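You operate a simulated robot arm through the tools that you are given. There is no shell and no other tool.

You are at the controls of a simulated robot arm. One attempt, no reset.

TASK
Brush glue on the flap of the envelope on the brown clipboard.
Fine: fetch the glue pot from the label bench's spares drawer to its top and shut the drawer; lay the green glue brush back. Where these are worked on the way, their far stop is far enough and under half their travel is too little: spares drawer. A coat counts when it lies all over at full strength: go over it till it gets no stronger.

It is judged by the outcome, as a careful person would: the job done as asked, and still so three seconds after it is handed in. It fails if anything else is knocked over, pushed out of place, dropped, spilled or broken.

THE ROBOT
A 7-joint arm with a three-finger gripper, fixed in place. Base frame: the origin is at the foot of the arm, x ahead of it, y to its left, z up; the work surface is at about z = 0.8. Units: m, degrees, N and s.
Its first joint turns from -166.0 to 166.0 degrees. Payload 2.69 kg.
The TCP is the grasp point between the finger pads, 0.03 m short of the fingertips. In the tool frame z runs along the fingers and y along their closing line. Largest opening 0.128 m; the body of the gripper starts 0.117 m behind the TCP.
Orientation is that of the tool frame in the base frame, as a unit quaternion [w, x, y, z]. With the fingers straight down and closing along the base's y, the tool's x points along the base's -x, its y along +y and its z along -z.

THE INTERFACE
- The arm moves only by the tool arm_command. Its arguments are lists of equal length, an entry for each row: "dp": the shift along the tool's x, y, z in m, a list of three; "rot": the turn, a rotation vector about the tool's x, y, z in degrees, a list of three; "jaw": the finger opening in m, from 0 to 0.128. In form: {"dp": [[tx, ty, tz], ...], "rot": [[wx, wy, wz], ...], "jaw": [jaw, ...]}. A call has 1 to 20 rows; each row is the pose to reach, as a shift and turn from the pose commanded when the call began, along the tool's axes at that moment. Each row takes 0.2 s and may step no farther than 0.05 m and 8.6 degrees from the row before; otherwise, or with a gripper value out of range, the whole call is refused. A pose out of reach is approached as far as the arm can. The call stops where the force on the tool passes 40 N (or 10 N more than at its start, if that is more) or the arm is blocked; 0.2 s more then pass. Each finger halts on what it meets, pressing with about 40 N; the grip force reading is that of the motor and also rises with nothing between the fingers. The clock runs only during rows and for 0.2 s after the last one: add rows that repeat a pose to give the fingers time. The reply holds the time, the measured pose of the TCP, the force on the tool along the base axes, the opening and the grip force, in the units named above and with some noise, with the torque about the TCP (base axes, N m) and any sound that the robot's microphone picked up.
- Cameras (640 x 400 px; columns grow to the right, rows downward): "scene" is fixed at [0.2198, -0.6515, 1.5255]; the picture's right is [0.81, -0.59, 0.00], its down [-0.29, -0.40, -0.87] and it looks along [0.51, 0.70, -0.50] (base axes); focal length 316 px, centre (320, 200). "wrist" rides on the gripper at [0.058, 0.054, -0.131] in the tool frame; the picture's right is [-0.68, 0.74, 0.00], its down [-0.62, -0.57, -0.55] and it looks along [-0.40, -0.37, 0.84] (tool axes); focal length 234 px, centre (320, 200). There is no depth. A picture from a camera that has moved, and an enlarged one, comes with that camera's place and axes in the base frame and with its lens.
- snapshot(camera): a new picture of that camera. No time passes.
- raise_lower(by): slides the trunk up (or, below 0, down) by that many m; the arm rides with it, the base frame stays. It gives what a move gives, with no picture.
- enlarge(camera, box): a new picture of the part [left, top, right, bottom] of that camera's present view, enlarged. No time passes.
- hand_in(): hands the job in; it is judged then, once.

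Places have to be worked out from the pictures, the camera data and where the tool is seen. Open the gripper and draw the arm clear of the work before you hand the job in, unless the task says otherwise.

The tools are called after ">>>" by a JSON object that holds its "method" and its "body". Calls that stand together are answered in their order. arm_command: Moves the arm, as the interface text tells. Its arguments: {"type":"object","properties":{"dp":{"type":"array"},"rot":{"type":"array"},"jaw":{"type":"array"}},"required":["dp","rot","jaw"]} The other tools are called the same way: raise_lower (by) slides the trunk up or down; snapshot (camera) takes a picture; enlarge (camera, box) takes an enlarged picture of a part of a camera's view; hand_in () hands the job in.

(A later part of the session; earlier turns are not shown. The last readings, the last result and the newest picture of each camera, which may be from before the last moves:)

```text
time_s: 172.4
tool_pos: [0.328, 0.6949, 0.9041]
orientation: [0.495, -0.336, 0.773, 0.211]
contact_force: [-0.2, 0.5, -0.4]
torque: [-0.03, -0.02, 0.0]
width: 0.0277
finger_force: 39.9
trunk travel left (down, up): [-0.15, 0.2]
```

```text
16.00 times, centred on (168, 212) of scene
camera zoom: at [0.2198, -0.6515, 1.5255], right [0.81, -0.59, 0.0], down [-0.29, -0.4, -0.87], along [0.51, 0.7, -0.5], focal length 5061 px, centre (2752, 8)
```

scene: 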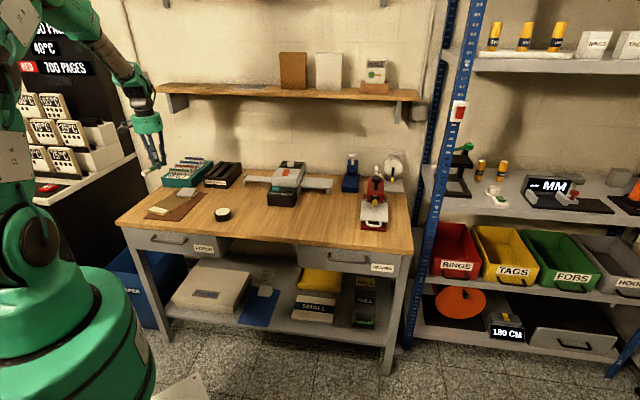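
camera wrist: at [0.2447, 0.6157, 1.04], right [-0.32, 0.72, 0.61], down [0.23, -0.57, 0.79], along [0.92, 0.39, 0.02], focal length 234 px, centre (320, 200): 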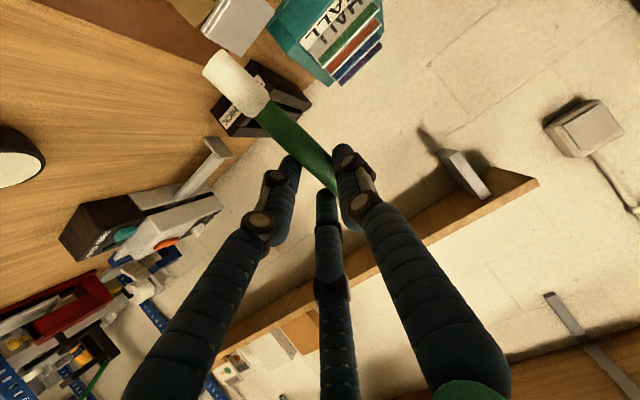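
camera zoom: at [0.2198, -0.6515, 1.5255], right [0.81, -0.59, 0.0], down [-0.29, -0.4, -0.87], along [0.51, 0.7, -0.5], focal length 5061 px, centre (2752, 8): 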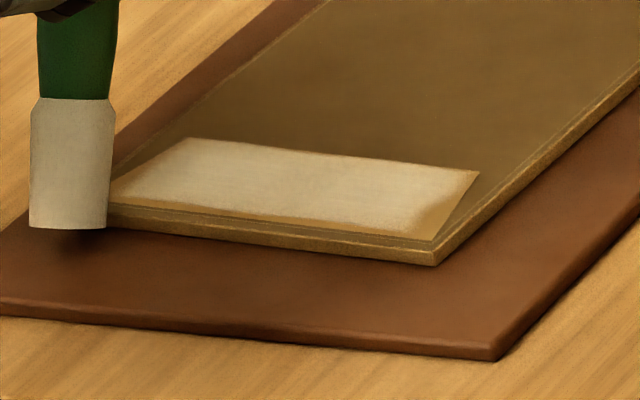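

The brush went slightly past the front edge, and the envelope has crept a few millimetres left. I'll lift and level the tool to inspect the flap from above with the wrist camera.

>>> {"method": "arm_command", "body": {"dp": [[-0.018, 0, -0.0084], [-0.045, 0, -0.021], [-0.08, 0, -0.037], [-0.11, 0, -0.051], [-0.11, 0, -0.051], [-0.11, 0, -0.051], [-0.11, 0, -0.051], [-0.11, 0, -0.051], [-0.11, 0, -0.051], [-0.11, 0, -0.051], [-0.11, 0, -0.051]], "rot": [[0, 0, 0], [0, 5, 0], [0, 13, 0], [0, 21, 0], [0, 29, 0], [0, 37, 0], [0, 45, 0], [0, 53, 0], [0, 60, 0], [0, 65, 0], [0, 65, 0]], "jaw": [0.01, 0.01, 0.01, 0.01, 0.01, 0.01, 0.01, 0.01, 0.01, 0.01, 0.01]}}

>>> {"method": "snapshot", "body": {"camera": "wrist"}}

>>> {"method": "enlarge", "body": {"camera": "scene", "box": [135, 175, 215, 235]}}

```text
time_s: 174.8
tool_pos: [0.3282, 0.6959, 1.0258]
orientation: [0.001, -0.398, 0.918, -0.004]
contact_force: [0.1, 0.4, -0.8]
torque: [-0.03, 0.0, 0.01]
width: 0.0278
finger_force: 40.2
trunk travel left (down, up): [-0.15, 0.2]
```

```text
taken
camera wrist: at [0.2482, 0.69, 1.1571], right [-0.07, 1.0, -0.01], down [0.83, 0.06, 0.55], along [0.55, 0.04, -0.83], focal length 234 px, centre (320, 200)
```

wrist: 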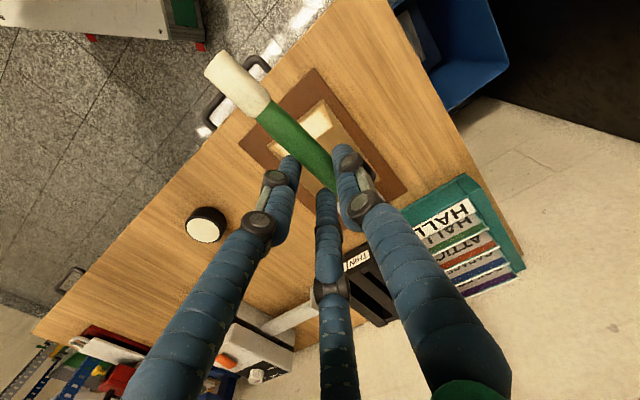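

```text
6.67 times, centred on (175, 205) of scene
camera zoom: at [0.2198, -0.6515, 1.5255], right [0.81, -0.59, 0.0], down [-0.29, -0.4, -0.87], along [0.51, 0.7, -0.5], focal length 2109 px, centre (1287, 167)
```

zoom: 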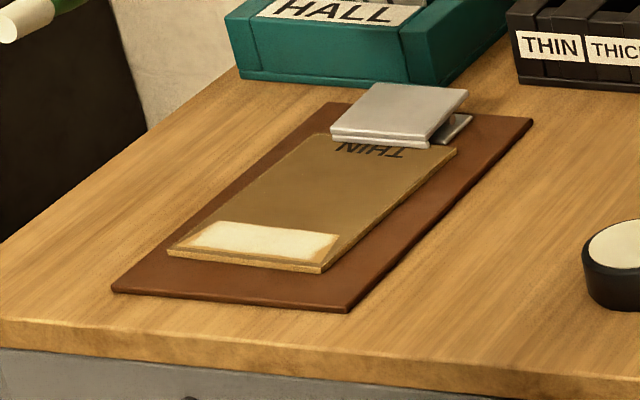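

The envelope shifted left by about 8 mm at the front; pulling strokes toward +e will bring it back. I'll return to the first orientation, which coated well when pulling +e, re-dip the brush for a fresh load and finish the rim that way.

>>> {"method": "arm_command", "body": {"dp": [[0.0001, -0.02, 0], [0.0002, -0.045, 0], [0.0003, -0.07, 0], [0.0004, -0.095, 0], [0.0005, -0.12, 0], [0.0006, -0.145, 0], [0.0007, -0.17, 0], [0.0008, -0.195, 0], [0.0009, -0.22, 0], [0.001, -0.245, 0], [0.001, -0.27, 0], [0.001, -0.29, 0], [0.001, -0.3, 0], [0.001, -0.3, 0]], "rot": [[0, 0, 7.5], [0, 0, 15], [0, 0, 22.5], [0, 0, 30], [0, 0, 37.5], [0, 0, 45], [0, 0, 52.5], [0, 0, 60], [0, 0, 67.5], [0, 0, 75], [0, 0, 82.5], [0, 0, 90], [0, 0, 92], [0, 0, 92]], "jaw": [0.01, 0.01, 0.01, 0.01, 0.01, 0.01, 0.01, 0.01, 0.01, 0.01, 0.01, 0.01, 0.01, 0.01]}}

>>> {"method": "snapshot", "body": {"camera": "wrist"}}

```text
time_s: 177.8
tool_pos: [0.5457, 0.4873, 1.0286]
orientation: [0.003, 0.384, 0.923, -0.001]
contact_force: [-0.9, -0.3, 0.0]
torque: [0.0, 0.05, -0.03]
width: 0.0277
finger_force: 39.8
trunk travel left (down, up): [-0.15, 0.2]
```

```text
taken
camera wrist: at [0.5424, 0.5679, 1.1597], right [1.0, 0.04, 0.0], down [0.03, -0.83, 0.55], along [0.03, -0.55, -0.83], focal length 234 px, centre (320, 200)
```

wrist: 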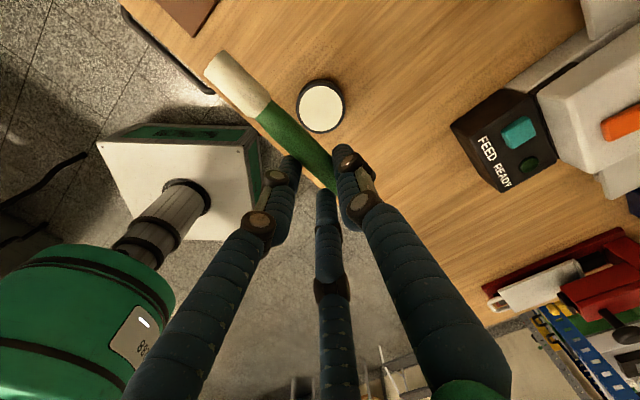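

Positioned near the pot in the first orientation. I'll tilt 50° and move the tip over the pot.

>>> {"method": "arm_command", "body": {"dp": [[-0.006, 0.0005, 0.008], [-0.012, 0.001, 0.018], [-0.018, 0.0015, 0.028], [-0.024, 0.002, 0.038], [-0.03, 0.0026, 0.05], [-0.0357, 0.0026, 0.062], [-0.0357, 0.0026, 0.062]], "rot": [[0, -8.5, 0], [0, -17, 0], [0, -25.5, 0], [0, -34, 0], [0, -42, 0], [0, -50, 0], [0, -50, 0]], "jaw": [0.01, 0.01, 0.01, 0.01, 0.01, 0.01, 0.01]}}

>>> {"method": "enlarge", "body": {"camera": "scene", "box": [195, 165, 255, 225]}}

```text
time_s: 179.4
tool_pos: [0.5739, 0.466, 0.9653]
orientation: [0.394, 0.347, 0.835, -0.163]
contact_force: [-1.0, 0.1, -1.1]
torque: [-0.07, -0.01, -0.04]
width: 0.0278
finger_force: 40.3
trunk travel left (down, up): [-0.15, 0.2]
```

```text
6.67 times, centred on (225, 195) of scene
camera zoom: at [0.2198, -0.6515, 1.5255], right [0.81, -0.59, 0.0], down [-0.29, -0.4, -0.87], along [0.51, 0.7, -0.5], focal length 2109 px, centre (953, 233)
```

zoom: 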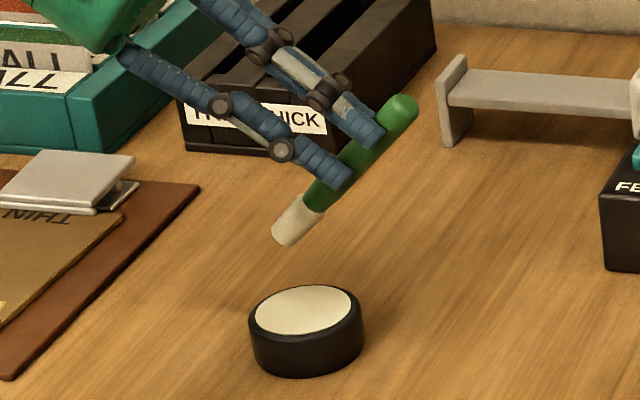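

The tip is over the pot, slightly left of centre. I'll shift 8 mm right while lowering to dip.

>>> {"method": "arm_command", "body": {"dp": [[0.003, 0, 0.01], [0.0105, 0, 0.019], [0.018, 0, 0.0255], [0.0233, 0, 0.03], [0.0255, 0, 0.0318], [0.0263, 0, 0.0325], [0.0263, 0, 0.0325]], "rot": [[0, 0, 0], [0, 0, 0], [0, 0, 0], [0, 0, 0], [0, 0, 0], [0, 0, 0], [0, 0, 0]], "jaw": [0.01, 0.01, 0.01, 0.01, 0.01, 0.01, 0.01]}}

>>> {"method": "enlarge", "body": {"camera": "scene", "box": [195, 175, 255, 225]}}

```text
time_s: 181.0
tool_pos: [0.5779, 0.4597, 0.9252]
orientation: [0.394, 0.348, 0.835, -0.163]
contact_force: [0.1, -0.1, -0.7]
torque: [-0.04, 0.01, -0.04]
width: 0.0277
finger_force: 40.3
trunk travel left (down, up): [-0.15, 0.2]
```

```text
8.00 times, centred on (225, 200) of scene
camera zoom: at [0.2198, -0.6515, 1.5255], right [0.81, -0.59, 0.0], down [-0.29, -0.4, -0.87], along [0.51, 0.7, -0.5], focal length 2531 px, centre (1080, 200)
```

zoom: 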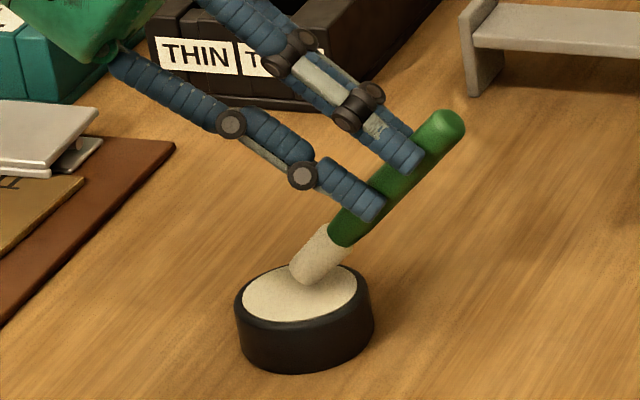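

The brush has rotated a few degrees in the grip, so contact is a bit lower. I'll lower in small steps until it touches the glue.

>>> {"method": "arm_command", "body": {"dp": [[0.0008, 0, 0.0006], [0.0015, 0, 0.0013], [0.0023, 0, 0.0019], [0.0031, 0, 0.0026], [0.0031, 0, 0.0026]], "rot": [[0, 0, 0], [0, 0, 0], [0, 0, 0], [0, 0, 0], [0, 0, 0]], "jaw": [0.01, 0.01, 0.01, 0.01, 0.01]}}

```text
time_s: 182.2
tool_pos: [0.5784, 0.4597, 0.9213]
orientation: [0.394, 0.347, 0.836, -0.163]
contact_force: [-0.3, -0.3, 0.2]
torque: [-0.01, 0.02, 0.0]
width: 0.0277
finger_force: 40.1
trunk travel left (down, up): [-0.15, 0.2]
```

Still no touch at 0.921; I'll continue another few millimetres in small steps.

>>> {"method": "arm_command", "body": {"dp": [[0.0008, 0, 0.0006], [0.0015, 0, 0.0013], [0.0023, 0, 0.0019], [0.0031, 0, 0.0026], [0.0031, 0, 0.0026]], "rot": [[0, 0, 0], [0, 0, 0], [0, 0, 0], [0, 0, 0], [0, 0, 0]], "jaw": [0.01, 0.01, 0.01, 0.01, 0.01]}}

>>> {"method": "enlarge", "body": {"camera": "scene", "box": [195, 175, 255, 225]}}

```text
time_s: 183.4
tool_pos: [0.5785, 0.46, 0.9184]
orientation: [0.394, 0.348, 0.835, -0.162]
contact_force: [0.9, -1.8, 17.0]
torque: [0.39, 0.26, -0.01]
width: 0.0276
finger_force: 39.9
trunk travel left (down, up): [-0.15, 0.2]
```

```text
8.00 times, centred on (225, 200) of scene
camera zoom: at [0.2198, -0.6515, 1.5255], right [0.81, -0.59, 0.0], down [-0.29, -0.4, -0.87], along [0.51, 0.7, -0.5], focal length 2531 px, centre (1080, 200)
```

zoom: 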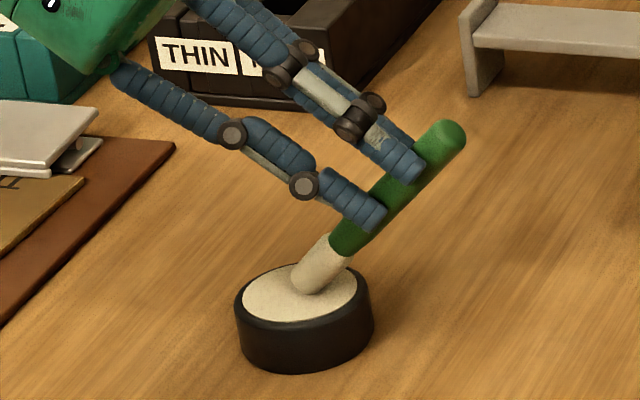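

The brush is re-dipped (17 N contact). I'll carry it back above the flap's left front corner with 4° extra tilt to compensate for the rotation in the grip.

>>> {"method": "arm_command", "body": {"dp": [[-0.0192, 0, -0.0161], [-0.0383, 0, -0.0322], [-0.0126, -0.003, -0.0628], [0.0131, -0.006, -0.0935], [0.0389, -0.009, -0.1241], [0.0646, -0.012, -0.1548], [0.0903, -0.015, -0.1854], [0.116, -0.018, -0.216], [0.1417, -0.02, -0.2467], [0.1626, -0.0213, -0.2715], [0.1856, -0.0213, -0.2522], [0.2052, -0.0213, -0.2357], [0.2052, -0.0213, -0.2357]], "rot": [[0, 0, 0], [0, 0, 0], [0, -0.5, 0], [0, -1, 0], [0, -1.5, 0], [0, -2, 0], [0, -2.5, 0], [0, -3, 0], [0, -3.5, 0], [0, -4, 0], [0, -4, 0], [0, -4, 0], [0, -4, 0]], "jaw": [0.01, 0.01, 0.01, 0.01, 0.01, 0.01, 0.01, 0.01, 0.01, 0.01, 0.01, 0.01, 0.01]}}

>>> {"method": "enlarge", "body": {"camera": "scene", "box": [140, 180, 196, 222]}}

```text
time_s: 186.2
tool_pos: [0.3423, 0.6692, 0.9102]
orientation: [0.422, 0.342, 0.821, -0.176]
contact_force: [-0.2, 0.9, -1.0]
torque: [0.04, -0.02, -0.03]
width: 0.0278
finger_force: 39.8
trunk travel left (down, up): [-0.15, 0.2]
```

```text
9.52 times, centred on (168, 201) of scene
camera zoom: at [0.2198, -0.6515, 1.5255], right [0.81, -0.59, 0.0], down [-0.29, -0.4, -0.87], along [0.51, 0.7, -0.5], focal length 3013 px, centre (1768, 190)
```

zoom: 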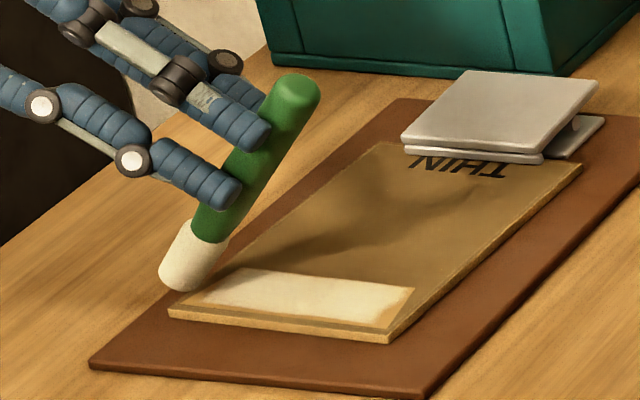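

The tip hovers over the flap's left front corner. I'll lower until light contact.

>>> {"method": "arm_command", "body": {"dp": [[0.0032, 0, 0.0024], [0.0057, 0, 0.0041], [0.0065, 0, 0.0047], [0.0073, 0, 0.0053], [0.0077, 0, 0.0056]], "rot": [[0, 0, 0], [0, 0, 0], [0, 0, 0], [0, 0, 0], [0, 0, 0]], "jaw": [0.01, 0.01, 0.01, 0.01, 0.01]}}

>>> {"method": "enlarge", "body": {"camera": "scene", "box": [140, 180, 196, 222]}}

```text
time_s: 187.4
tool_pos: [0.3442, 0.6676, 0.9017]
orientation: [0.422, 0.342, 0.821, -0.174]
contact_force: [0.6, 1.3, 14.1]
torque: [0.42, 0.25, -0.03]
width: 0.0279
finger_force: 40.0
trunk travel left (down, up): [-0.15, 0.2]
```

```text
9.52 times, centred on (168, 201) of scene
camera zoom: at [0.2198, -0.6515, 1.5255], right [0.81, -0.59, 0.0], down [-0.29, -0.4, -0.87], along [0.51, 0.7, -0.5], focal length 3013 px, centre (1768, 190)
```

zoom: 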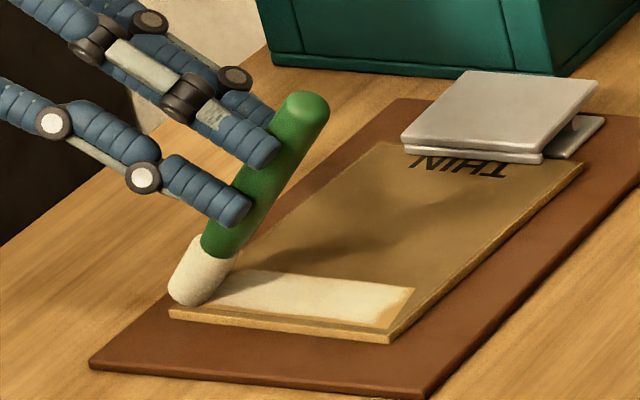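

Contact at 14 N; I'll ease up slightly and pull a slow stroke +e along the whole front edge, past the right end of the flap.

>>> {"method": "arm_command", "body": {"dp": [[-0.0006, 0, -0.0004], [-0.0049, 0, 0.0057], [-0.0093, 0, 0.0117], [-0.0136, 0, 0.0179], [-0.0179, -0.0005, 0.0241], [-0.0223, -0.0005, 0.0301], [-0.0267, -0.001, 0.0362], [-0.0311, -0.001, 0.0424], [-0.0354, -0.001, 0.0485], [-0.0397, -0.001, 0.0546], [-0.0441, -0.0015, 0.0607], [-0.0484, -0.0015, 0.0668], [-0.0527, -0.0015, 0.0729], [-0.0571, -0.002, 0.0791], [-0.0615, -0.002, 0.0851], [-0.0661, -0.002, 0.0916]], "rot": [[0, 0, 0], [0, 0, 0], [0, 0, 0], [0, 0, 0], [0, 0, 0], [0, 0, 0], [0, 0, 0], [0, 0, 0], [0, 0, 0], [0, 0, 0], [0, 0, 0], [0, 0, 0], [0, 0, 0], [0, 0, 0], [0, 0, 0], [0, 0, 0]], "jaw": [0.01, 0.01, 0.01, 0.01, 0.01, 0.01, 0.01, 0.01, 0.01, 0.01, 0.01, 0.01, 0.01, 0.01, 0.01, 0.01]}}

>>> {"method": "enlarge", "body": {"camera": "scene", "box": [140, 180, 196, 222]}}

```text
time_s: 190.8
tool_pos: [0.4224, 0.5831, 0.9]
orientation: [0.422, 0.341, 0.821, -0.176]
contact_force: [0.1, -0.4, -1.2]
torque: [-0.04, 0.01, 0.03]
width: 0.0278
finger_force: 40.1
trunk travel left (down, up): [-0.15, 0.2]
```

```text
9.52 times, centred on (168, 201) of scene
camera zoom: at [0.2198, -0.6515, 1.5255], right [0.81, -0.59, 0.0], down [-0.29, -0.4, -0.87], along [0.51, 0.7, -0.5], focal length 3013 px, centre (1768, 190)
```

zoom: 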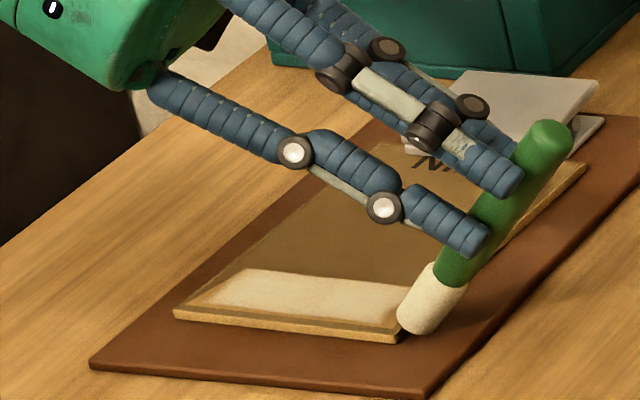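

The stroke ran off the right end as intended, and the envelope moved back right about 3 mm. I'll lift and zoom in on the coat.

>>> {"method": "arm_command", "body": {"dp": [[-0.0162, 0, -0.0118], [-0.0405, 0, -0.0294], [-0.0647, 0, -0.047], [-0.0647, 0, -0.047]], "rot": [[0, 0, 0], [0, 0, 0], [0, 0, 0], [0, 0, 0]], "jaw": [0.01, 0.01, 0.01, 0.01]}}

>>> {"method": "enlarge", "body": {"camera": "scene", "box": [152, 200, 184, 224]}}

>>> {"method": "enlarge", "body": {"camera": "scene", "box": [135, 175, 215, 235]}}

```text
time_s: 191.8
tool_pos: [0.4194, 0.5847, 0.9793]
orientation: [0.422, 0.341, 0.821, -0.175]
contact_force: [-0.9, 0.2, -0.7]
torque: [0.04, 0.02, 0.02]
width: 0.0276
finger_force: 39.7
trunk travel left (down, up): [-0.15, 0.2]
```

```text
16.00 times, centred on (168, 212) of scene
camera zoom: at [0.2198, -0.6515, 1.5255], right [0.81, -0.59, 0.0], down [-0.29, -0.4, -0.87], along [0.51, 0.7, -0.5], focal length 5061 px, centre (2752, 8)
```

zoom: 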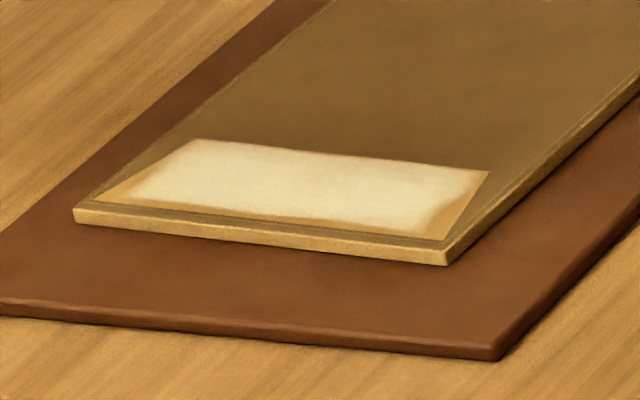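

```text
6.67 times, centred on (175, 205) of scene
camera zoom: at [0.2198, -0.6515, 1.5255], right [0.81, -0.59, 0.0], down [-0.29, -0.4, -0.87], along [0.51, 0.7, -0.5], focal length 2109 px, centre (1287, 167)
```

zoom: 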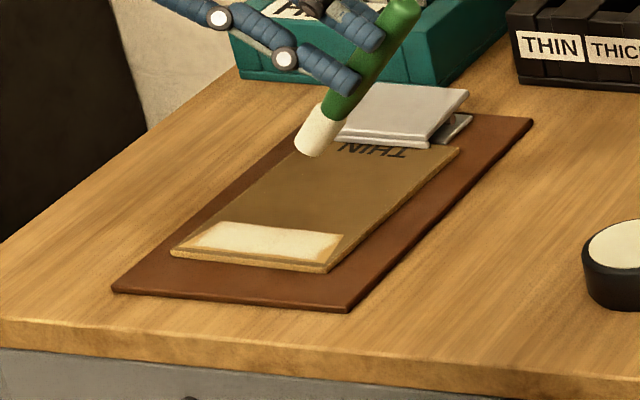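

The front strip and right strip are still bare, so the brush probably lost contact during that stroke. I'll redo it in segments with force checks. First I'll go back to the left front corner.

>>> {"method": "arm_command", "body": {"dp": [[0.0235, 0.001, -0.0324], [0.047, 0.002, -0.0647], [0.0797, 0.002, -0.0756], [0.104, 0.002, -0.058], [0.1185, 0.002, -0.0474], [0.1234, 0.002, -0.0439], [0.1258, 0.002, -0.0421], [0.1266, 0.002, -0.0415]], "rot": [[0, 0, 0], [0, 0, 0], [0, 0, 0], [0, 0, 0], [0, 0, 0], [0, 0, 0], [0, 0, 0], [0, 0, 0]], "jaw": [0.01, 0.01, 0.01, 0.01, 0.01, 0.01, 0.01, 0.01]}}

>>> {"method": "enlarge", "body": {"camera": "scene", "box": [148, 195, 180, 219]}}

```text
time_s: 193.6
tool_pos: [0.3474, 0.6637, 0.902]
orientation: [0.422, 0.342, 0.821, -0.175]
contact_force: [-0.3, -0.6, -0.8]
torque: [-0.01, 0.0, -0.02]
width: 0.0273
finger_force: 40.2
trunk travel left (down, up): [-0.15, 0.2]
```

```text
16.00 times, centred on (164, 207) of scene
camera zoom: at [0.2198, -0.6515, 1.5255], right [0.81, -0.59, 0.0], down [-0.29, -0.4, -0.87], along [0.51, 0.7, -0.5], focal length 5061 px, centre (2816, 88)
```

zoom: 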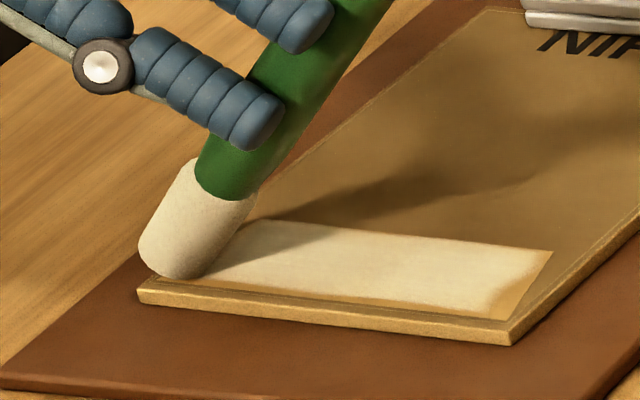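

The tip is just above the flap's left front corner. I'll step down to light contact.

>>> {"method": "arm_command", "body": {"dp": [[0.0004, 0, 0.0003], [0.0008, 0, 0.0006], [0.0012, 0, 0.0009], [0.0012, 0, 0.0009]], "rot": [[0, 0, 0], [0, 0, 0], [0, 0, 0], [0, 0, 0]], "jaw": [0.01, 0.01, 0.01, 0.01]}}

```text
time_s: 194.6
tool_pos: [0.3465, 0.6638, 0.902]
orientation: [0.421, 0.342, 0.822, -0.174]
contact_force: [-0.1, -1.5, 7.8]
torque: [0.2, 0.12, 0.01]
width: 0.0276
finger_force: 39.9
trunk travel left (down, up): [-0.15, 0.2]
```

Contact at 7.8 N. First segment: 3.5 cm +e at constant height.

>>> {"method": "arm_command", "body": {"dp": [[-0.0029, 0, 0.004], [-0.0059, 0, 0.0081], [-0.0088, 0, 0.0121], [-0.0118, 0, 0.0162], [-0.0147, 0, 0.0202], [-0.0176, 0, 0.0243], [-0.0206, 0, 0.0283]], "rot": [[0, 0, 0], [0, 0, 0], [0, 0, 0], [0, 0, 0], [0, 0, 0], [0, 0, 0], [0, 0, 0]], "jaw": [0.01, 0.01, 0.01, 0.01, 0.01, 0.01, 0.01]}}

>>> {"method": "enlarge", "body": {"camera": "scene", "box": [148, 195, 180, 219]}}

```text
time_s: 196.2
tool_pos: [0.3713, 0.6393, 0.9005]
orientation: [0.423, 0.342, 0.821, -0.175]
contact_force: [-0.5, 0.4, 9.3]
torque: [0.36, 0.28, 0.01]
width: 0.0278
finger_force: 39.8
trunk travel left (down, up): [-0.15, 0.2]
```

```text
16.00 times, centred on (164, 207) of scene
camera zoom: at [0.2198, -0.6515, 1.5255], right [0.81, -0.59, 0.0], down [-0.29, -0.4, -0.87], along [0.51, 0.7, -0.5], focal length 5061 px, centre (2816, 88)
```

zoom: 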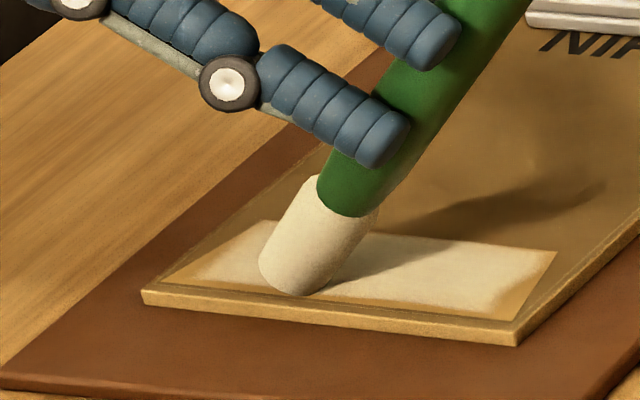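

The brush kept contact (9 N), yet the strip it passed still looks bare. I'll lift to check what this segment actually coated.

>>> {"method": "arm_command", "body": {"dp": [[-0.0162, 0, -0.0118], [-0.0405, 0, -0.0294], [-0.0647, 0, -0.047]], "rot": [[0, 0, 0], [0, 0, 0], [0, 0, 0]], "jaw": [0.01, 0.01, 0.01]}}

>>> {"method": "enlarge", "body": {"camera": "scene", "box": [150, 200, 182, 224]}}

>>> {"method": "snapshot", "body": {"camera": "wrist"}}

```text
time_s: 197.0
tool_pos: [0.3696, 0.6385, 0.9786]
orientation: [0.422, 0.342, 0.821, -0.175]
contact_force: [-0.1, 0.0, -0.7]
torque: [0.0, -0.04, 0.01]
width: 0.0276
finger_force: 40.4
trunk travel left (down, up): [-0.15, 0.2]
```

```text
16.00 times, centred on (166, 212) of scene
camera zoom: at [0.2198, -0.6515, 1.5255], right [0.81, -0.59, 0.0], down [-0.29, -0.4, -0.87], along [0.51, 0.7, -0.5], focal length 5061 px, centre (2784, 8)
```

zoom: 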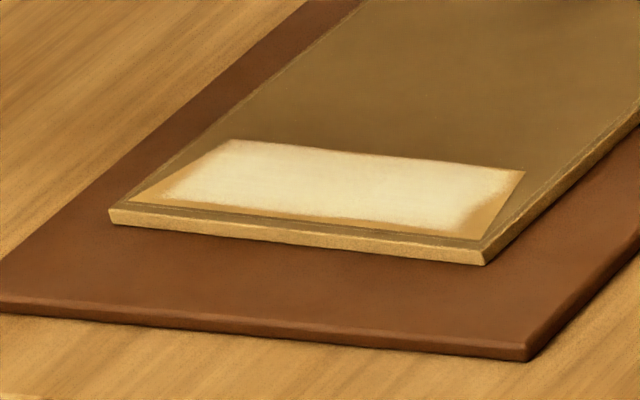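

```text
taken
camera wrist: at [0.309, 0.7758, 1.0083], right [0.8, 0.24, 0.55], down [-0.46, -0.34, 0.82], along [0.38, -0.91, -0.16], focal length 234 px, centre (320, 200)
```

wrist: 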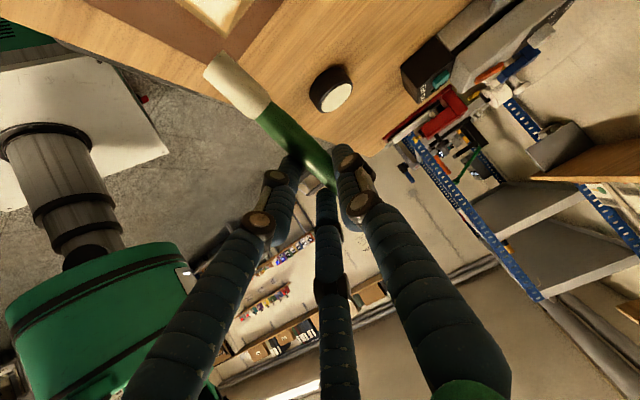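

Looking carefully, the coated area now has straight sides parallel to the envelope's edges, so the glue patch may be a rectangle inside the flap, with weak spots at its front corners. I'll level the tool and get a top view of the flap with the wrist camera to judge.

>>> {"method": "arm_command", "body": {"dp": [[-0.01, 0, -0.01], [-0.01, -0.01, -0.03], [0.0, -0.02, -0.05], [0.01, -0.03, -0.07], [0.015, -0.03, -0.085], [0.015, -0.03, -0.085], [0.015, -0.03, -0.085], [0.015, -0.03, -0.085]], "rot": [[0, 8, 0], [0, 16, 0], [0, 24, 0], [0, 32, 0], [0, 40, 0], [0, 47, 0], [0, 54, 0], [0, 54, 0]], "jaw": [0.01, 0.01, 0.01, 0.01, 0.01, 0.01, 0.01, 0.01]}}

>>> {"method": "snapshot", "body": {"camera": "wrist"}}

```text
time_s: 198.8
tool_pos: [0.2948, 0.6718, 1.0179]
orientation: [0.002, 0.385, 0.923, 0.0]
contact_force: [-0.2, -0.1, -0.6]
torque: [0.06, 0.02, 0.0]
width: 0.0277
finger_force: 40.3
trunk travel left (down, up): [-0.15, 0.2]
```

```text
taken
camera wrist: at [0.2917, 0.7516, 1.1491], right [1.0, 0.04, 0.0], down [0.03, -0.83, 0.55], along [0.02, -0.55, -0.83], focal length 234 px, centre (320, 200)
```

wrist: 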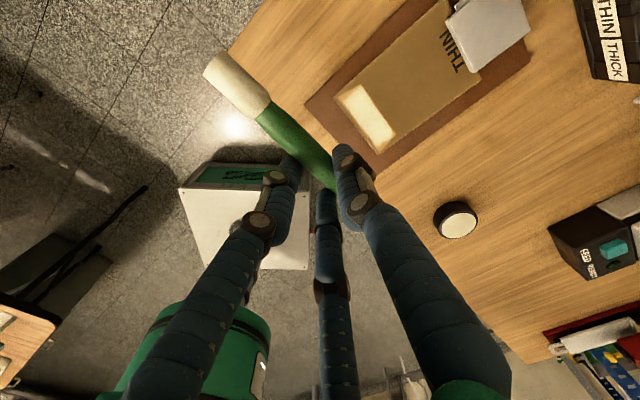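

>>> {"method": "enlarge", "body": {"camera": "wrist", "box": [325, 75, 405, 160]}}

>>> {"method": "enlarge", "body": {"camera": "scene", "box": [154, 203, 182, 219]}}

```text
4.71 times, centred on (365, 118) of wrist
camera zoom: at [0.2917, 0.7516, 1.1491], right [1.0, 0.04, 0.0], down [0.03, -0.83, 0.55], along [0.02, -0.55, -0.83], focal length 1102 px, centre (108, 588)
```

zoom: 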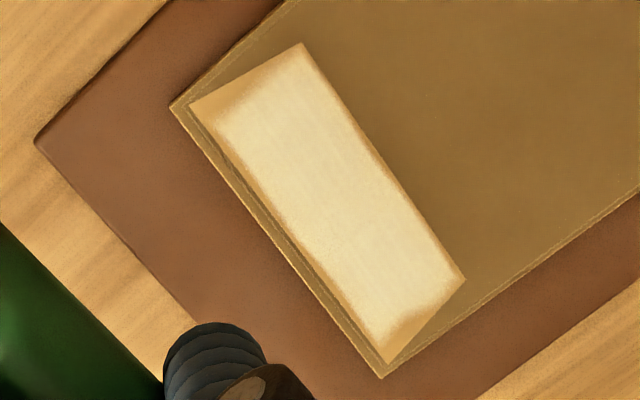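

```text
16.00 times, centred on (168, 211) of scene
camera zoom: at [0.2198, -0.6515, 1.5255], right [0.81, -0.59, 0.0], down [-0.29, -0.4, -0.87], along [0.51, 0.7, -0.5], focal length 5061 px, centre (2752, 24)
```

zoom: 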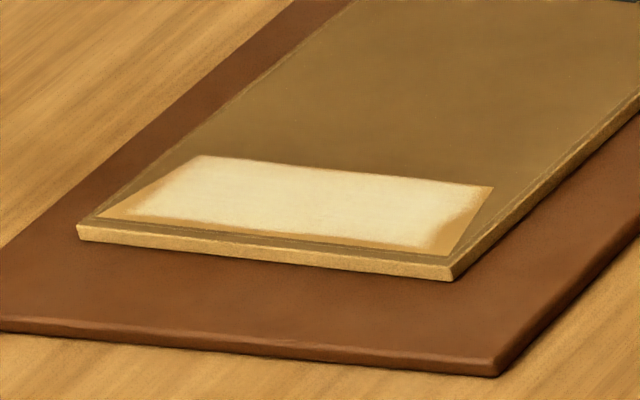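

From above, the coat covers nearly all of the flap. What's left is a narrow band at the front edge, the left front corner and a wider band at the right end. I'll work on the right end next with short +e strokes and a steeper brush.

>>> {"method": "arm_command", "body": {"dp": [[-0.02, 0.005, 0.0], [-0.045, 0.01, 0.01], [-0.07, 0.015, 0.02], [-0.09, 0.02, 0.035], [-0.11, 0.0265, 0.05], [-0.1286, 0.0265, 0.07], [-0.1286, 0.0265, 0.09], [-0.1286, 0.0265, 0.103], [-0.1286, 0.0265, 0.103]], "rot": [[0, -8, 0], [0, -16, 0], [0, -24, 0], [0, -32, 0], [0, -40, 0], [0, -48, 0], [0, -56, 0], [0, -62, 0], [0, -62, 0]], "jaw": [0.01, 0.01, 0.01, 0.01, 0.01, 0.01, 0.01, 0.01, 0.01]}}

>>> {"method": "enlarge", "body": {"camera": "scene", "box": [154, 195, 186, 219]}}

```text
time_s: 200.8
tool_pos: [0.4052, 0.601, 0.916]
orientation: [0.479, 0.328, 0.79, -0.199]
contact_force: [0.1, 0.7, -1.3]
torque: [-0.05, 0.0, -0.03]
width: 0.0278
finger_force: 39.9
trunk travel left (down, up): [-0.15, 0.2]
```

```text
16.00 times, centred on (170, 207) of scene
camera zoom: at [0.2198, -0.6515, 1.5255], right [0.81, -0.59, 0.0], down [-0.29, -0.4, -0.87], along [0.51, 0.7, -0.5], focal length 5061 px, centre (2720, 88)
```

zoom: 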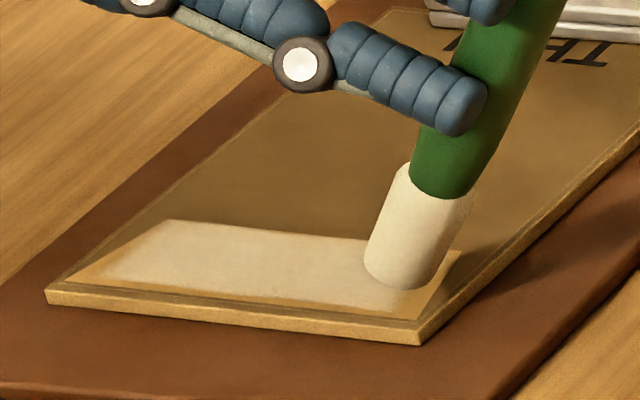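

The tip will land near the flap's front right corner. I'll lower to light contact.

>>> {"method": "arm_command", "body": {"dp": [[0.0053, 0, 0.0028], [0.0079, 0, 0.0042], [0.0093, 0, 0.0049], [0.0102, 0, 0.0054], [0.011, 0, 0.0059]], "rot": [[0, 0, 0], [0, 0, 0], [0, 0, 0], [0, 0, 0], [0, 0, 0]], "jaw": [0.01, 0.01, 0.01, 0.01, 0.01]}}

>>> {"method": "enlarge", "body": {"camera": "scene", "box": [154, 195, 186, 219]}}

```text
time_s: 202.0
tool_pos: [0.4036, 0.5999, 0.904]
orientation: [0.479, 0.328, 0.79, -0.198]
contact_force: [1.1, -1.5, 5.1]
torque: [0.05, -0.06, -0.04]
width: 0.0276
finger_force: 40.2
trunk travel left (down, up): [-0.15, 0.2]
```

```text
16.00 times, centred on (170, 207) of scene
camera zoom: at [0.2198, -0.6515, 1.5255], right [0.81, -0.59, 0.0], down [-0.29, -0.4, -0.87], along [0.51, 0.7, -0.5], focal length 5061 px, centre (2720, 88)
```

zoom: 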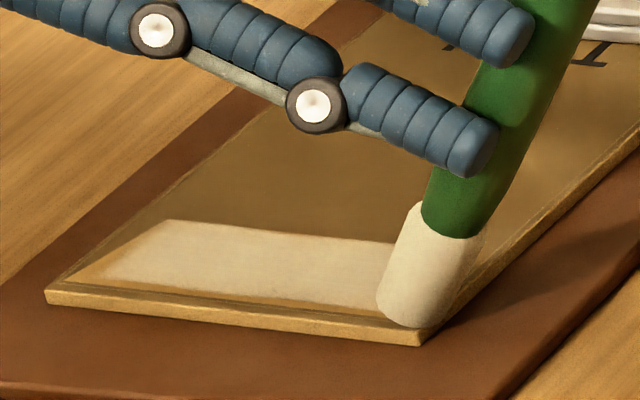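

Light contact (5 N) right on the corner. I'll make a series of short +e strokes at the right end, stepping back 8 mm each row.

>>> {"method": "arm_command", "body": {"dp": [[-0.0019, 0, 0.0035], [-0.0038, 0, 0.0071], [-0.0091, 0, 0.0043], [0.0017, 0.008, -0.016], [0.007, 0.008, -0.0132], [0.0033, 0.008, -0.0062], [-0.0005, 0.008, 0.0009], [-0.0028, 0.008, 0.0053], [-0.0081, 0.008, 0.0025], [0.0017, 0.016, -0.016], [0.007, 0.016, -0.0132], [0.0033, 0.016, -0.0062], [-0.0005, 0.016, 0.0009], [-0.0023, 0.016, 0.0044], [-0.0076, 0.016, 0.0016], [0.0032, 0.024, -0.0187], [0.0085, 0.024, -0.0159], [0.0047, 0.024, -0.0088], [0.0009, 0.024, -0.0018], [-0.0014, 0.024, 0.0026]], "rot": [[0, 0, 0], [0, 0, 0], [0, 0, 0], [0, 0, 0], [0, 0, 0], [0, 0, 0], [0, 0, 0], [0, 0, 0], [0, 0, 0], [0, 0, 0], [0, 0, 0], [0, 0, 0], [0, 0, 0], [0, 0, 0], [0, 0, 0], [0, 0, 0], [0, 0, 0], [0, 0, 0], [0, 0, 0], [0, 0, 0]], "jaw": [0.01, 0.01, 0.01, 0.01, 0.01, 0.01, 0.01, 0.01, 0.01, 0.01, 0.01, 0.01, 0.01, 0.01, 0.01, 0.01, 0.01, 0.01, 0.01, 0.01]}}

>>> {"method": "enlarge", "body": {"camera": "scene", "box": [154, 195, 186, 219]}}

```text
time_s: 206.2
tool_pos: [0.4236, 0.6141, 0.9029]
orientation: [0.478, 0.329, 0.789, -0.2]
contact_force: [1.2, -1.9, 3.9]
torque: [-0.02, -0.1, -0.05]
width: 0.0279
finger_force: 39.6
trunk travel left (down, up): [-0.15, 0.2]
```

```text
16.00 times, centred on (170, 207) of scene
camera zoom: at [0.2198, -0.6515, 1.5255], right [0.81, -0.59, 0.0], down [-0.29, -0.4, -0.87], along [0.51, 0.7, -0.5], focal length 5061 px, centre (2720, 88)
```

zoom: 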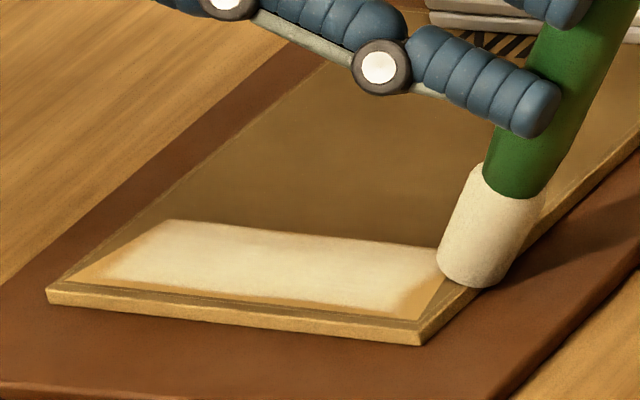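

The bare wedges outside the coat match exactly the difference between the trapezoid flap and a rectangle as wide as its back edge. So the paintable patch is probably that rectangle, and only its edges matter. I'll lift and compare the right end with the earlier picture.

>>> {"method": "arm_command", "body": {"dp": [[-0.0177, 0, -0.0094], [-0.0442, 0, -0.0235], [-0.0706, 0, -0.0376], [-0.0706, 0, -0.0376]], "rot": [[0, 0, 0], [0, 0, 0], [0, 0, 0], [0, 0, 0]], "jaw": [0.01, 0.01, 0.01, 0.01]}}

>>> {"method": "enlarge", "body": {"camera": "scene", "box": [154, 203, 182, 219]}}

>>> {"method": "enlarge", "body": {"camera": "scene", "box": [135, 175, 215, 235]}}

```text
time_s: 207.2
tool_pos: [0.4227, 0.6136, 0.9828]
orientation: [0.479, 0.329, 0.79, -0.198]
contact_force: [-0.1, 0.0, 0.2]
torque: [0.04, 0.0, 0.01]
width: 0.0279
finger_force: 40.1
trunk travel left (down, up): [-0.15, 0.2]
```

```text
16.00 times, centred on (168, 211) of scene
camera zoom: at [0.2198, -0.6515, 1.5255], right [0.81, -0.59, 0.0], down [-0.29, -0.4, -0.87], along [0.51, 0.7, -0.5], focal length 5061 px, centre (2752, 24)
```

zoom: 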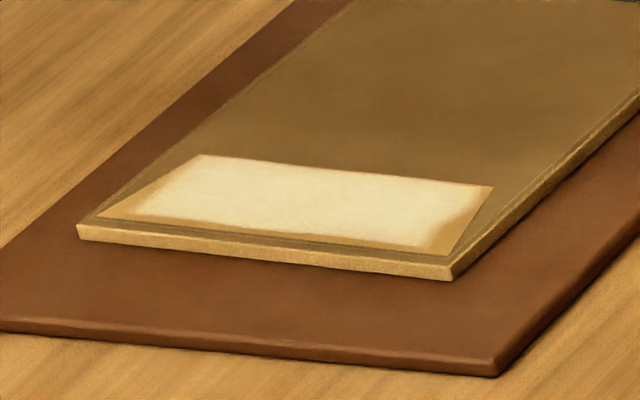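

```text
6.67 times, centred on (175, 205) of scene
camera zoom: at [0.2198, -0.6515, 1.5255], right [0.81, -0.59, 0.0], down [-0.29, -0.4, -0.87], along [0.51, 0.7, -0.5], focal length 2109 px, centre (1287, 167)
```

zoom: 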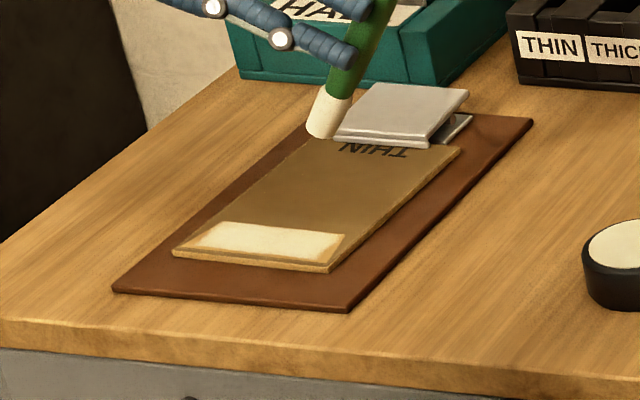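

The right end got whiter after those strokes, so the brush is depositing and the patch is indeed a rectangle. To bring it all to full strength, I'll make complete +e passes over five rows, back to front. First, the back row.

>>> {"method": "arm_command", "body": {"dp": [[0.0211, 0.003, -0.0397], [0.06, 0.0067, -0.0701], [0.0932, 0.0067, -0.0581], [0.1108, 0.0067, -0.0487], [0.1144, 0.0067, -0.0468], [0.1144, 0.0067, -0.0468], [0.1107, 0.0067, -0.0399], [0.1071, 0.0067, -0.0328], [0.1035, 0.0067, -0.0259], [0.0999, 0.0067, -0.019], [0.0963, 0.0067, -0.012], [0.0927, 0.0067, -0.005], [0.089, 0.0067, 0.0019], [0.0854, 0.0067, 0.009], [0.0819, 0.0067, 0.0159], [0.0782, 0.0067, 0.0229], [0.0746, 0.0067, 0.0298], [0.071, 0.0067, 0.0368], [0.0673, 0.0067, 0.0438]], "rot": [[0, 0, 0], [0, 0, 0], [0, 0, 0], [0, 0, 0], [0, 0, 0], [0, 0, 0], [0, 0, 0], [0, 0, 0], [0, 0, 0], [0, 0, 0], [0, 0, 0], [0, 0, 0], [0, 0, 0], [0, 0, 0], [0, 0, 0], [0, 0, 0], [0, 0, 0], [0, 0, 0], [0, 0, 0]], "jaw": [0.01, 0.01, 0.01, 0.01, 0.01, 0.01, 0.01, 0.01, 0.01, 0.01, 0.01, 0.01, 0.01, 0.01, 0.01, 0.01, 0.01, 0.01, 0.01]}}

>>> {"method": "enlarge", "body": {"camera": "scene", "box": [150, 195, 186, 222]}}

```text
time_s: 211.2
tool_pos: [0.4348, 0.6129, 0.9035]
orientation: [0.478, 0.329, 0.79, -0.2]
contact_force: [-0.1, -0.4, 0.5]
torque: [0.0, 0.01, 0.02]
width: 0.0276
finger_force: 39.3
trunk travel left (down, up): [-0.15, 0.2]
```

```text
14.81 times, centred on (168, 208) of scene
camera zoom: at [0.2198, -0.6515, 1.5255], right [0.81, -0.59, 0.0], down [-0.29, -0.4, -0.87], along [0.51, 0.7, -0.5], focal length 4686 px, centre (2572, 74)
```

zoom: 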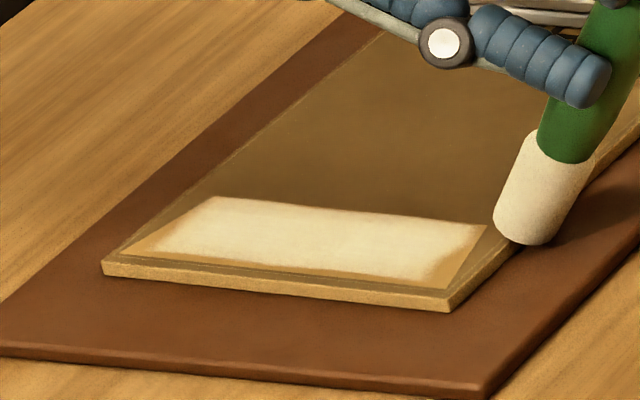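

The back row is done with the envelope in place. Next row, 7 mm toward the front, with the same stroke.

>>> {"method": "arm_command", "body": {"dp": [[-0.0177, 0, -0.0094], [-0.0077, -0.007, -0.0494], [0.0111, -0.007, -0.0847], [0.0347, -0.007, -0.0971], [0.0444, -0.007, -0.092], [0.047, -0.007, -0.0906], [0.047, -0.007, -0.0906], [0.0434, -0.007, -0.0836], [0.0398, -0.007, -0.0766], [0.0362, -0.007, -0.0697], [0.0325, -0.007, -0.0626], [0.029, -0.007, -0.0558], [0.0254, -0.007, -0.0487], [0.0217, -0.007, -0.0418], [0.018, -0.007, -0.0348], [0.0144, -0.007, -0.0278], [0.0108, -0.007, -0.0209], [0.0072, -0.007, -0.014], [0.0036, -0.007, -0.0069], [0, -0.007, 0]], "rot": [[0, 0, 0], [0, 0, 0], [0, 0, 0], [0, 0, 0], [0, 0, 0], [0, 0, 0], [0, 0, 0], [0, 0, 0], [0, 0, 0], [0, 0, 0], [0, 0, 0], [0, 0, 0], [0, 0, 0], [0, 0, 0], [0, 0, 0], [0, 0, 0], [0, 0, 0], [0, 0, 0], [0, 0, 0], [0, 0, 0]], "jaw": [0.01, 0.01, 0.01, 0.01, 0.01, 0.01, 0.01, 0.01, 0.01, 0.01, 0.01, 0.01, 0.01, 0.01, 0.01, 0.01, 0.01, 0.01, 0.01, 0.01]}}

>>> {"method": "enlarge", "body": {"camera": "scene", "box": [150, 195, 186, 222]}}

```text
time_s: 215.4
tool_pos: [0.4277, 0.6099, 0.9015]
orientation: [0.478, 0.329, 0.79, -0.2]
contact_force: [0.3, -0.2, -1.0]
torque: [0.04, 0.01, 0.01]
width: 0.0275
finger_force: 40.5
trunk travel left (down, up): [-0.15, 0.2]
```

```text
14.81 times, centred on (168, 208) of scene
camera zoom: at [0.2198, -0.6515, 1.5255], right [0.81, -0.59, 0.0], down [-0.29, -0.4, -0.87], along [0.51, 0.7, -0.5], focal length 4686 px, centre (2572, 74)
```

zoom: 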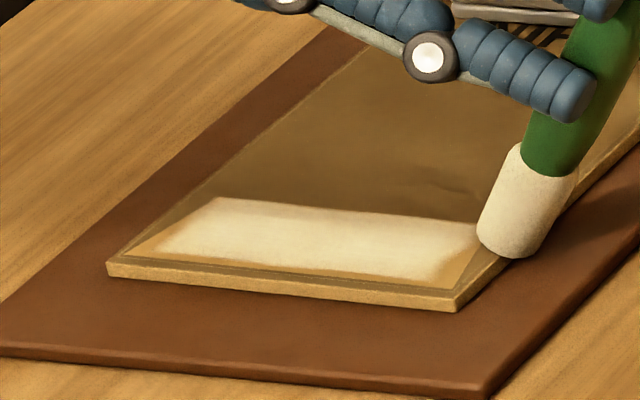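

The coat looks stronger and the envelope crept 1.6 mm toward its original place. Next row forward.

>>> {"method": "arm_command", "body": {"dp": [[-0.0177, 0, -0.0094], [-0.0077, -0.007, -0.0494], [0.0111, -0.007, -0.0847], [0.0347, -0.007, -0.0971], [0.0444, -0.007, -0.092], [0.047, -0.007, -0.0906], [0.047, -0.007, -0.0906], [0.0434, -0.007, -0.0836], [0.0398, -0.007, -0.0766], [0.0362, -0.007, -0.0697], [0.0325, -0.007, -0.0626], [0.029, -0.007, -0.0558], [0.0254, -0.007, -0.0487], [0.0217, -0.007, -0.0418], [0.018, -0.007, -0.0348], [0.0144, -0.007, -0.0278], [0.0108, -0.007, -0.0209], [0.0072, -0.007, -0.014], [0.0036, -0.007, -0.0069], [0, -0.007, 0]], "rot": [[0, 0, 0], [0, 0, 0], [0, 0, 0], [0, 0, 0], [0, 0, 0], [0, 0, 0], [0, 0, 0], [0, 0, 0], [0, 0, 0], [0, 0, 0], [0, 0, 0], [0, 0, 0], [0, 0, 0], [0, 0, 0], [0, 0, 0], [0, 0, 0], [0, 0, 0], [0, 0, 0], [0, 0, 0], [0, 0, 0]], "jaw": [0.01, 0.01, 0.01, 0.01, 0.01, 0.01, 0.01, 0.01, 0.01, 0.01, 0.01, 0.01, 0.01, 0.01, 0.01, 0.01, 0.01, 0.01, 0.01, 0.01]}}

>>> {"method": "enlarge", "body": {"camera": "scene", "box": [150, 195, 186, 222]}}

```text
time_s: 219.6
tool_pos: [0.4244, 0.6045, 0.9029]
orientation: [0.479, 0.329, 0.789, -0.199]
contact_force: [-0.4, 0.1, -0.7]
torque: [0.04, 0.01, 0.05]
width: 0.0277
finger_force: 40.4
trunk travel left (down, up): [-0.15, 0.2]
```

```text
14.81 times, centred on (168, 208) of scene
camera zoom: at [0.2198, -0.6515, 1.5255], right [0.81, -0.59, 0.0], down [-0.29, -0.4, -0.87], along [0.51, 0.7, -0.5], focal length 4686 px, centre (2572, 74)
```

zoom: 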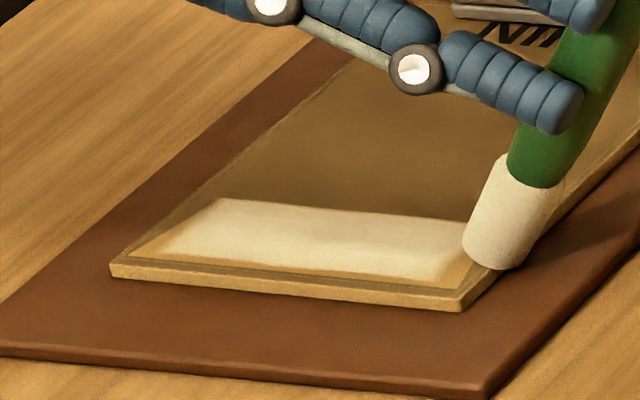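

The envelope is back at its original position. Next row forward (tip n≈0.724).

>>> {"method": "arm_command", "body": {"dp": [[-0.0177, 0, -0.0094], [-0.0077, -0.007, -0.0494], [0.0111, -0.007, -0.0847], [0.0347, -0.007, -0.0971], [0.0444, -0.007, -0.092], [0.047, -0.007, -0.0906], [0.047, -0.007, -0.0906], [0.0434, -0.007, -0.0836], [0.0398, -0.007, -0.0766], [0.0362, -0.007, -0.0697], [0.0325, -0.007, -0.0626], [0.029, -0.007, -0.0558], [0.0254, -0.007, -0.0487], [0.0217, -0.007, -0.0418], [0.018, -0.007, -0.0348], [0.0144, -0.007, -0.0278], [0.0108, -0.007, -0.0209], [0.0072, -0.007, -0.014], [0.0036, -0.007, -0.0069], [0, -0.007, 0]], "rot": [[0, 0, 0], [0, 0, 0], [0, 0, 0], [0, 0, 0], [0, 0, 0], [0, 0, 0], [0, 0, 0], [0, 0, 0], [0, 0, 0], [0, 0, 0], [0, 0, 0], [0, 0, 0], [0, 0, 0], [0, 0, 0], [0, 0, 0], [0, 0, 0], [0, 0, 0], [0, 0, 0], [0, 0, 0], [0, 0, 0]], "jaw": [0.01, 0.01, 0.01, 0.01, 0.01, 0.01, 0.01, 0.01, 0.01, 0.01, 0.01, 0.01, 0.01, 0.01, 0.01, 0.01, 0.01, 0.01, 0.01, 0.01]}}

>>> {"method": "enlarge", "body": {"camera": "scene", "box": [150, 195, 186, 222]}}

```text
time_s: 223.8
tool_pos: [0.419, 0.5977, 0.9018]
orientation: [0.479, 0.328, 0.789, -0.199]
contact_force: [0.2, -0.5, -0.7]
torque: [0.03, 0.03, -0.01]
width: 0.0276
finger_force: 40.1
trunk travel left (down, up): [-0.15, 0.2]
```

```text
14.81 times, centred on (168, 208) of scene
camera zoom: at [0.2198, -0.6515, 1.5255], right [0.81, -0.59, 0.0], down [-0.29, -0.4, -0.87], along [0.51, 0.7, -0.5], focal length 4686 px, centre (2572, 74)
```

zoom: 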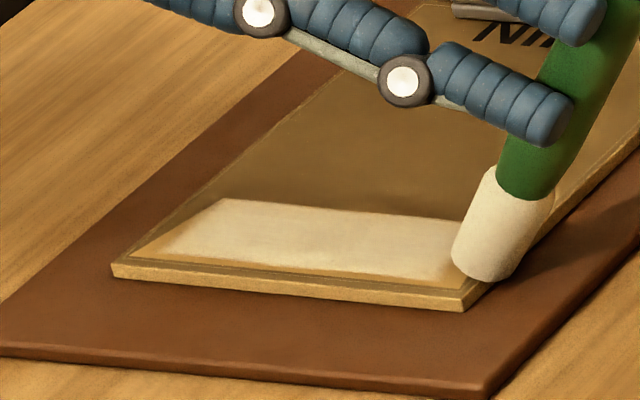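

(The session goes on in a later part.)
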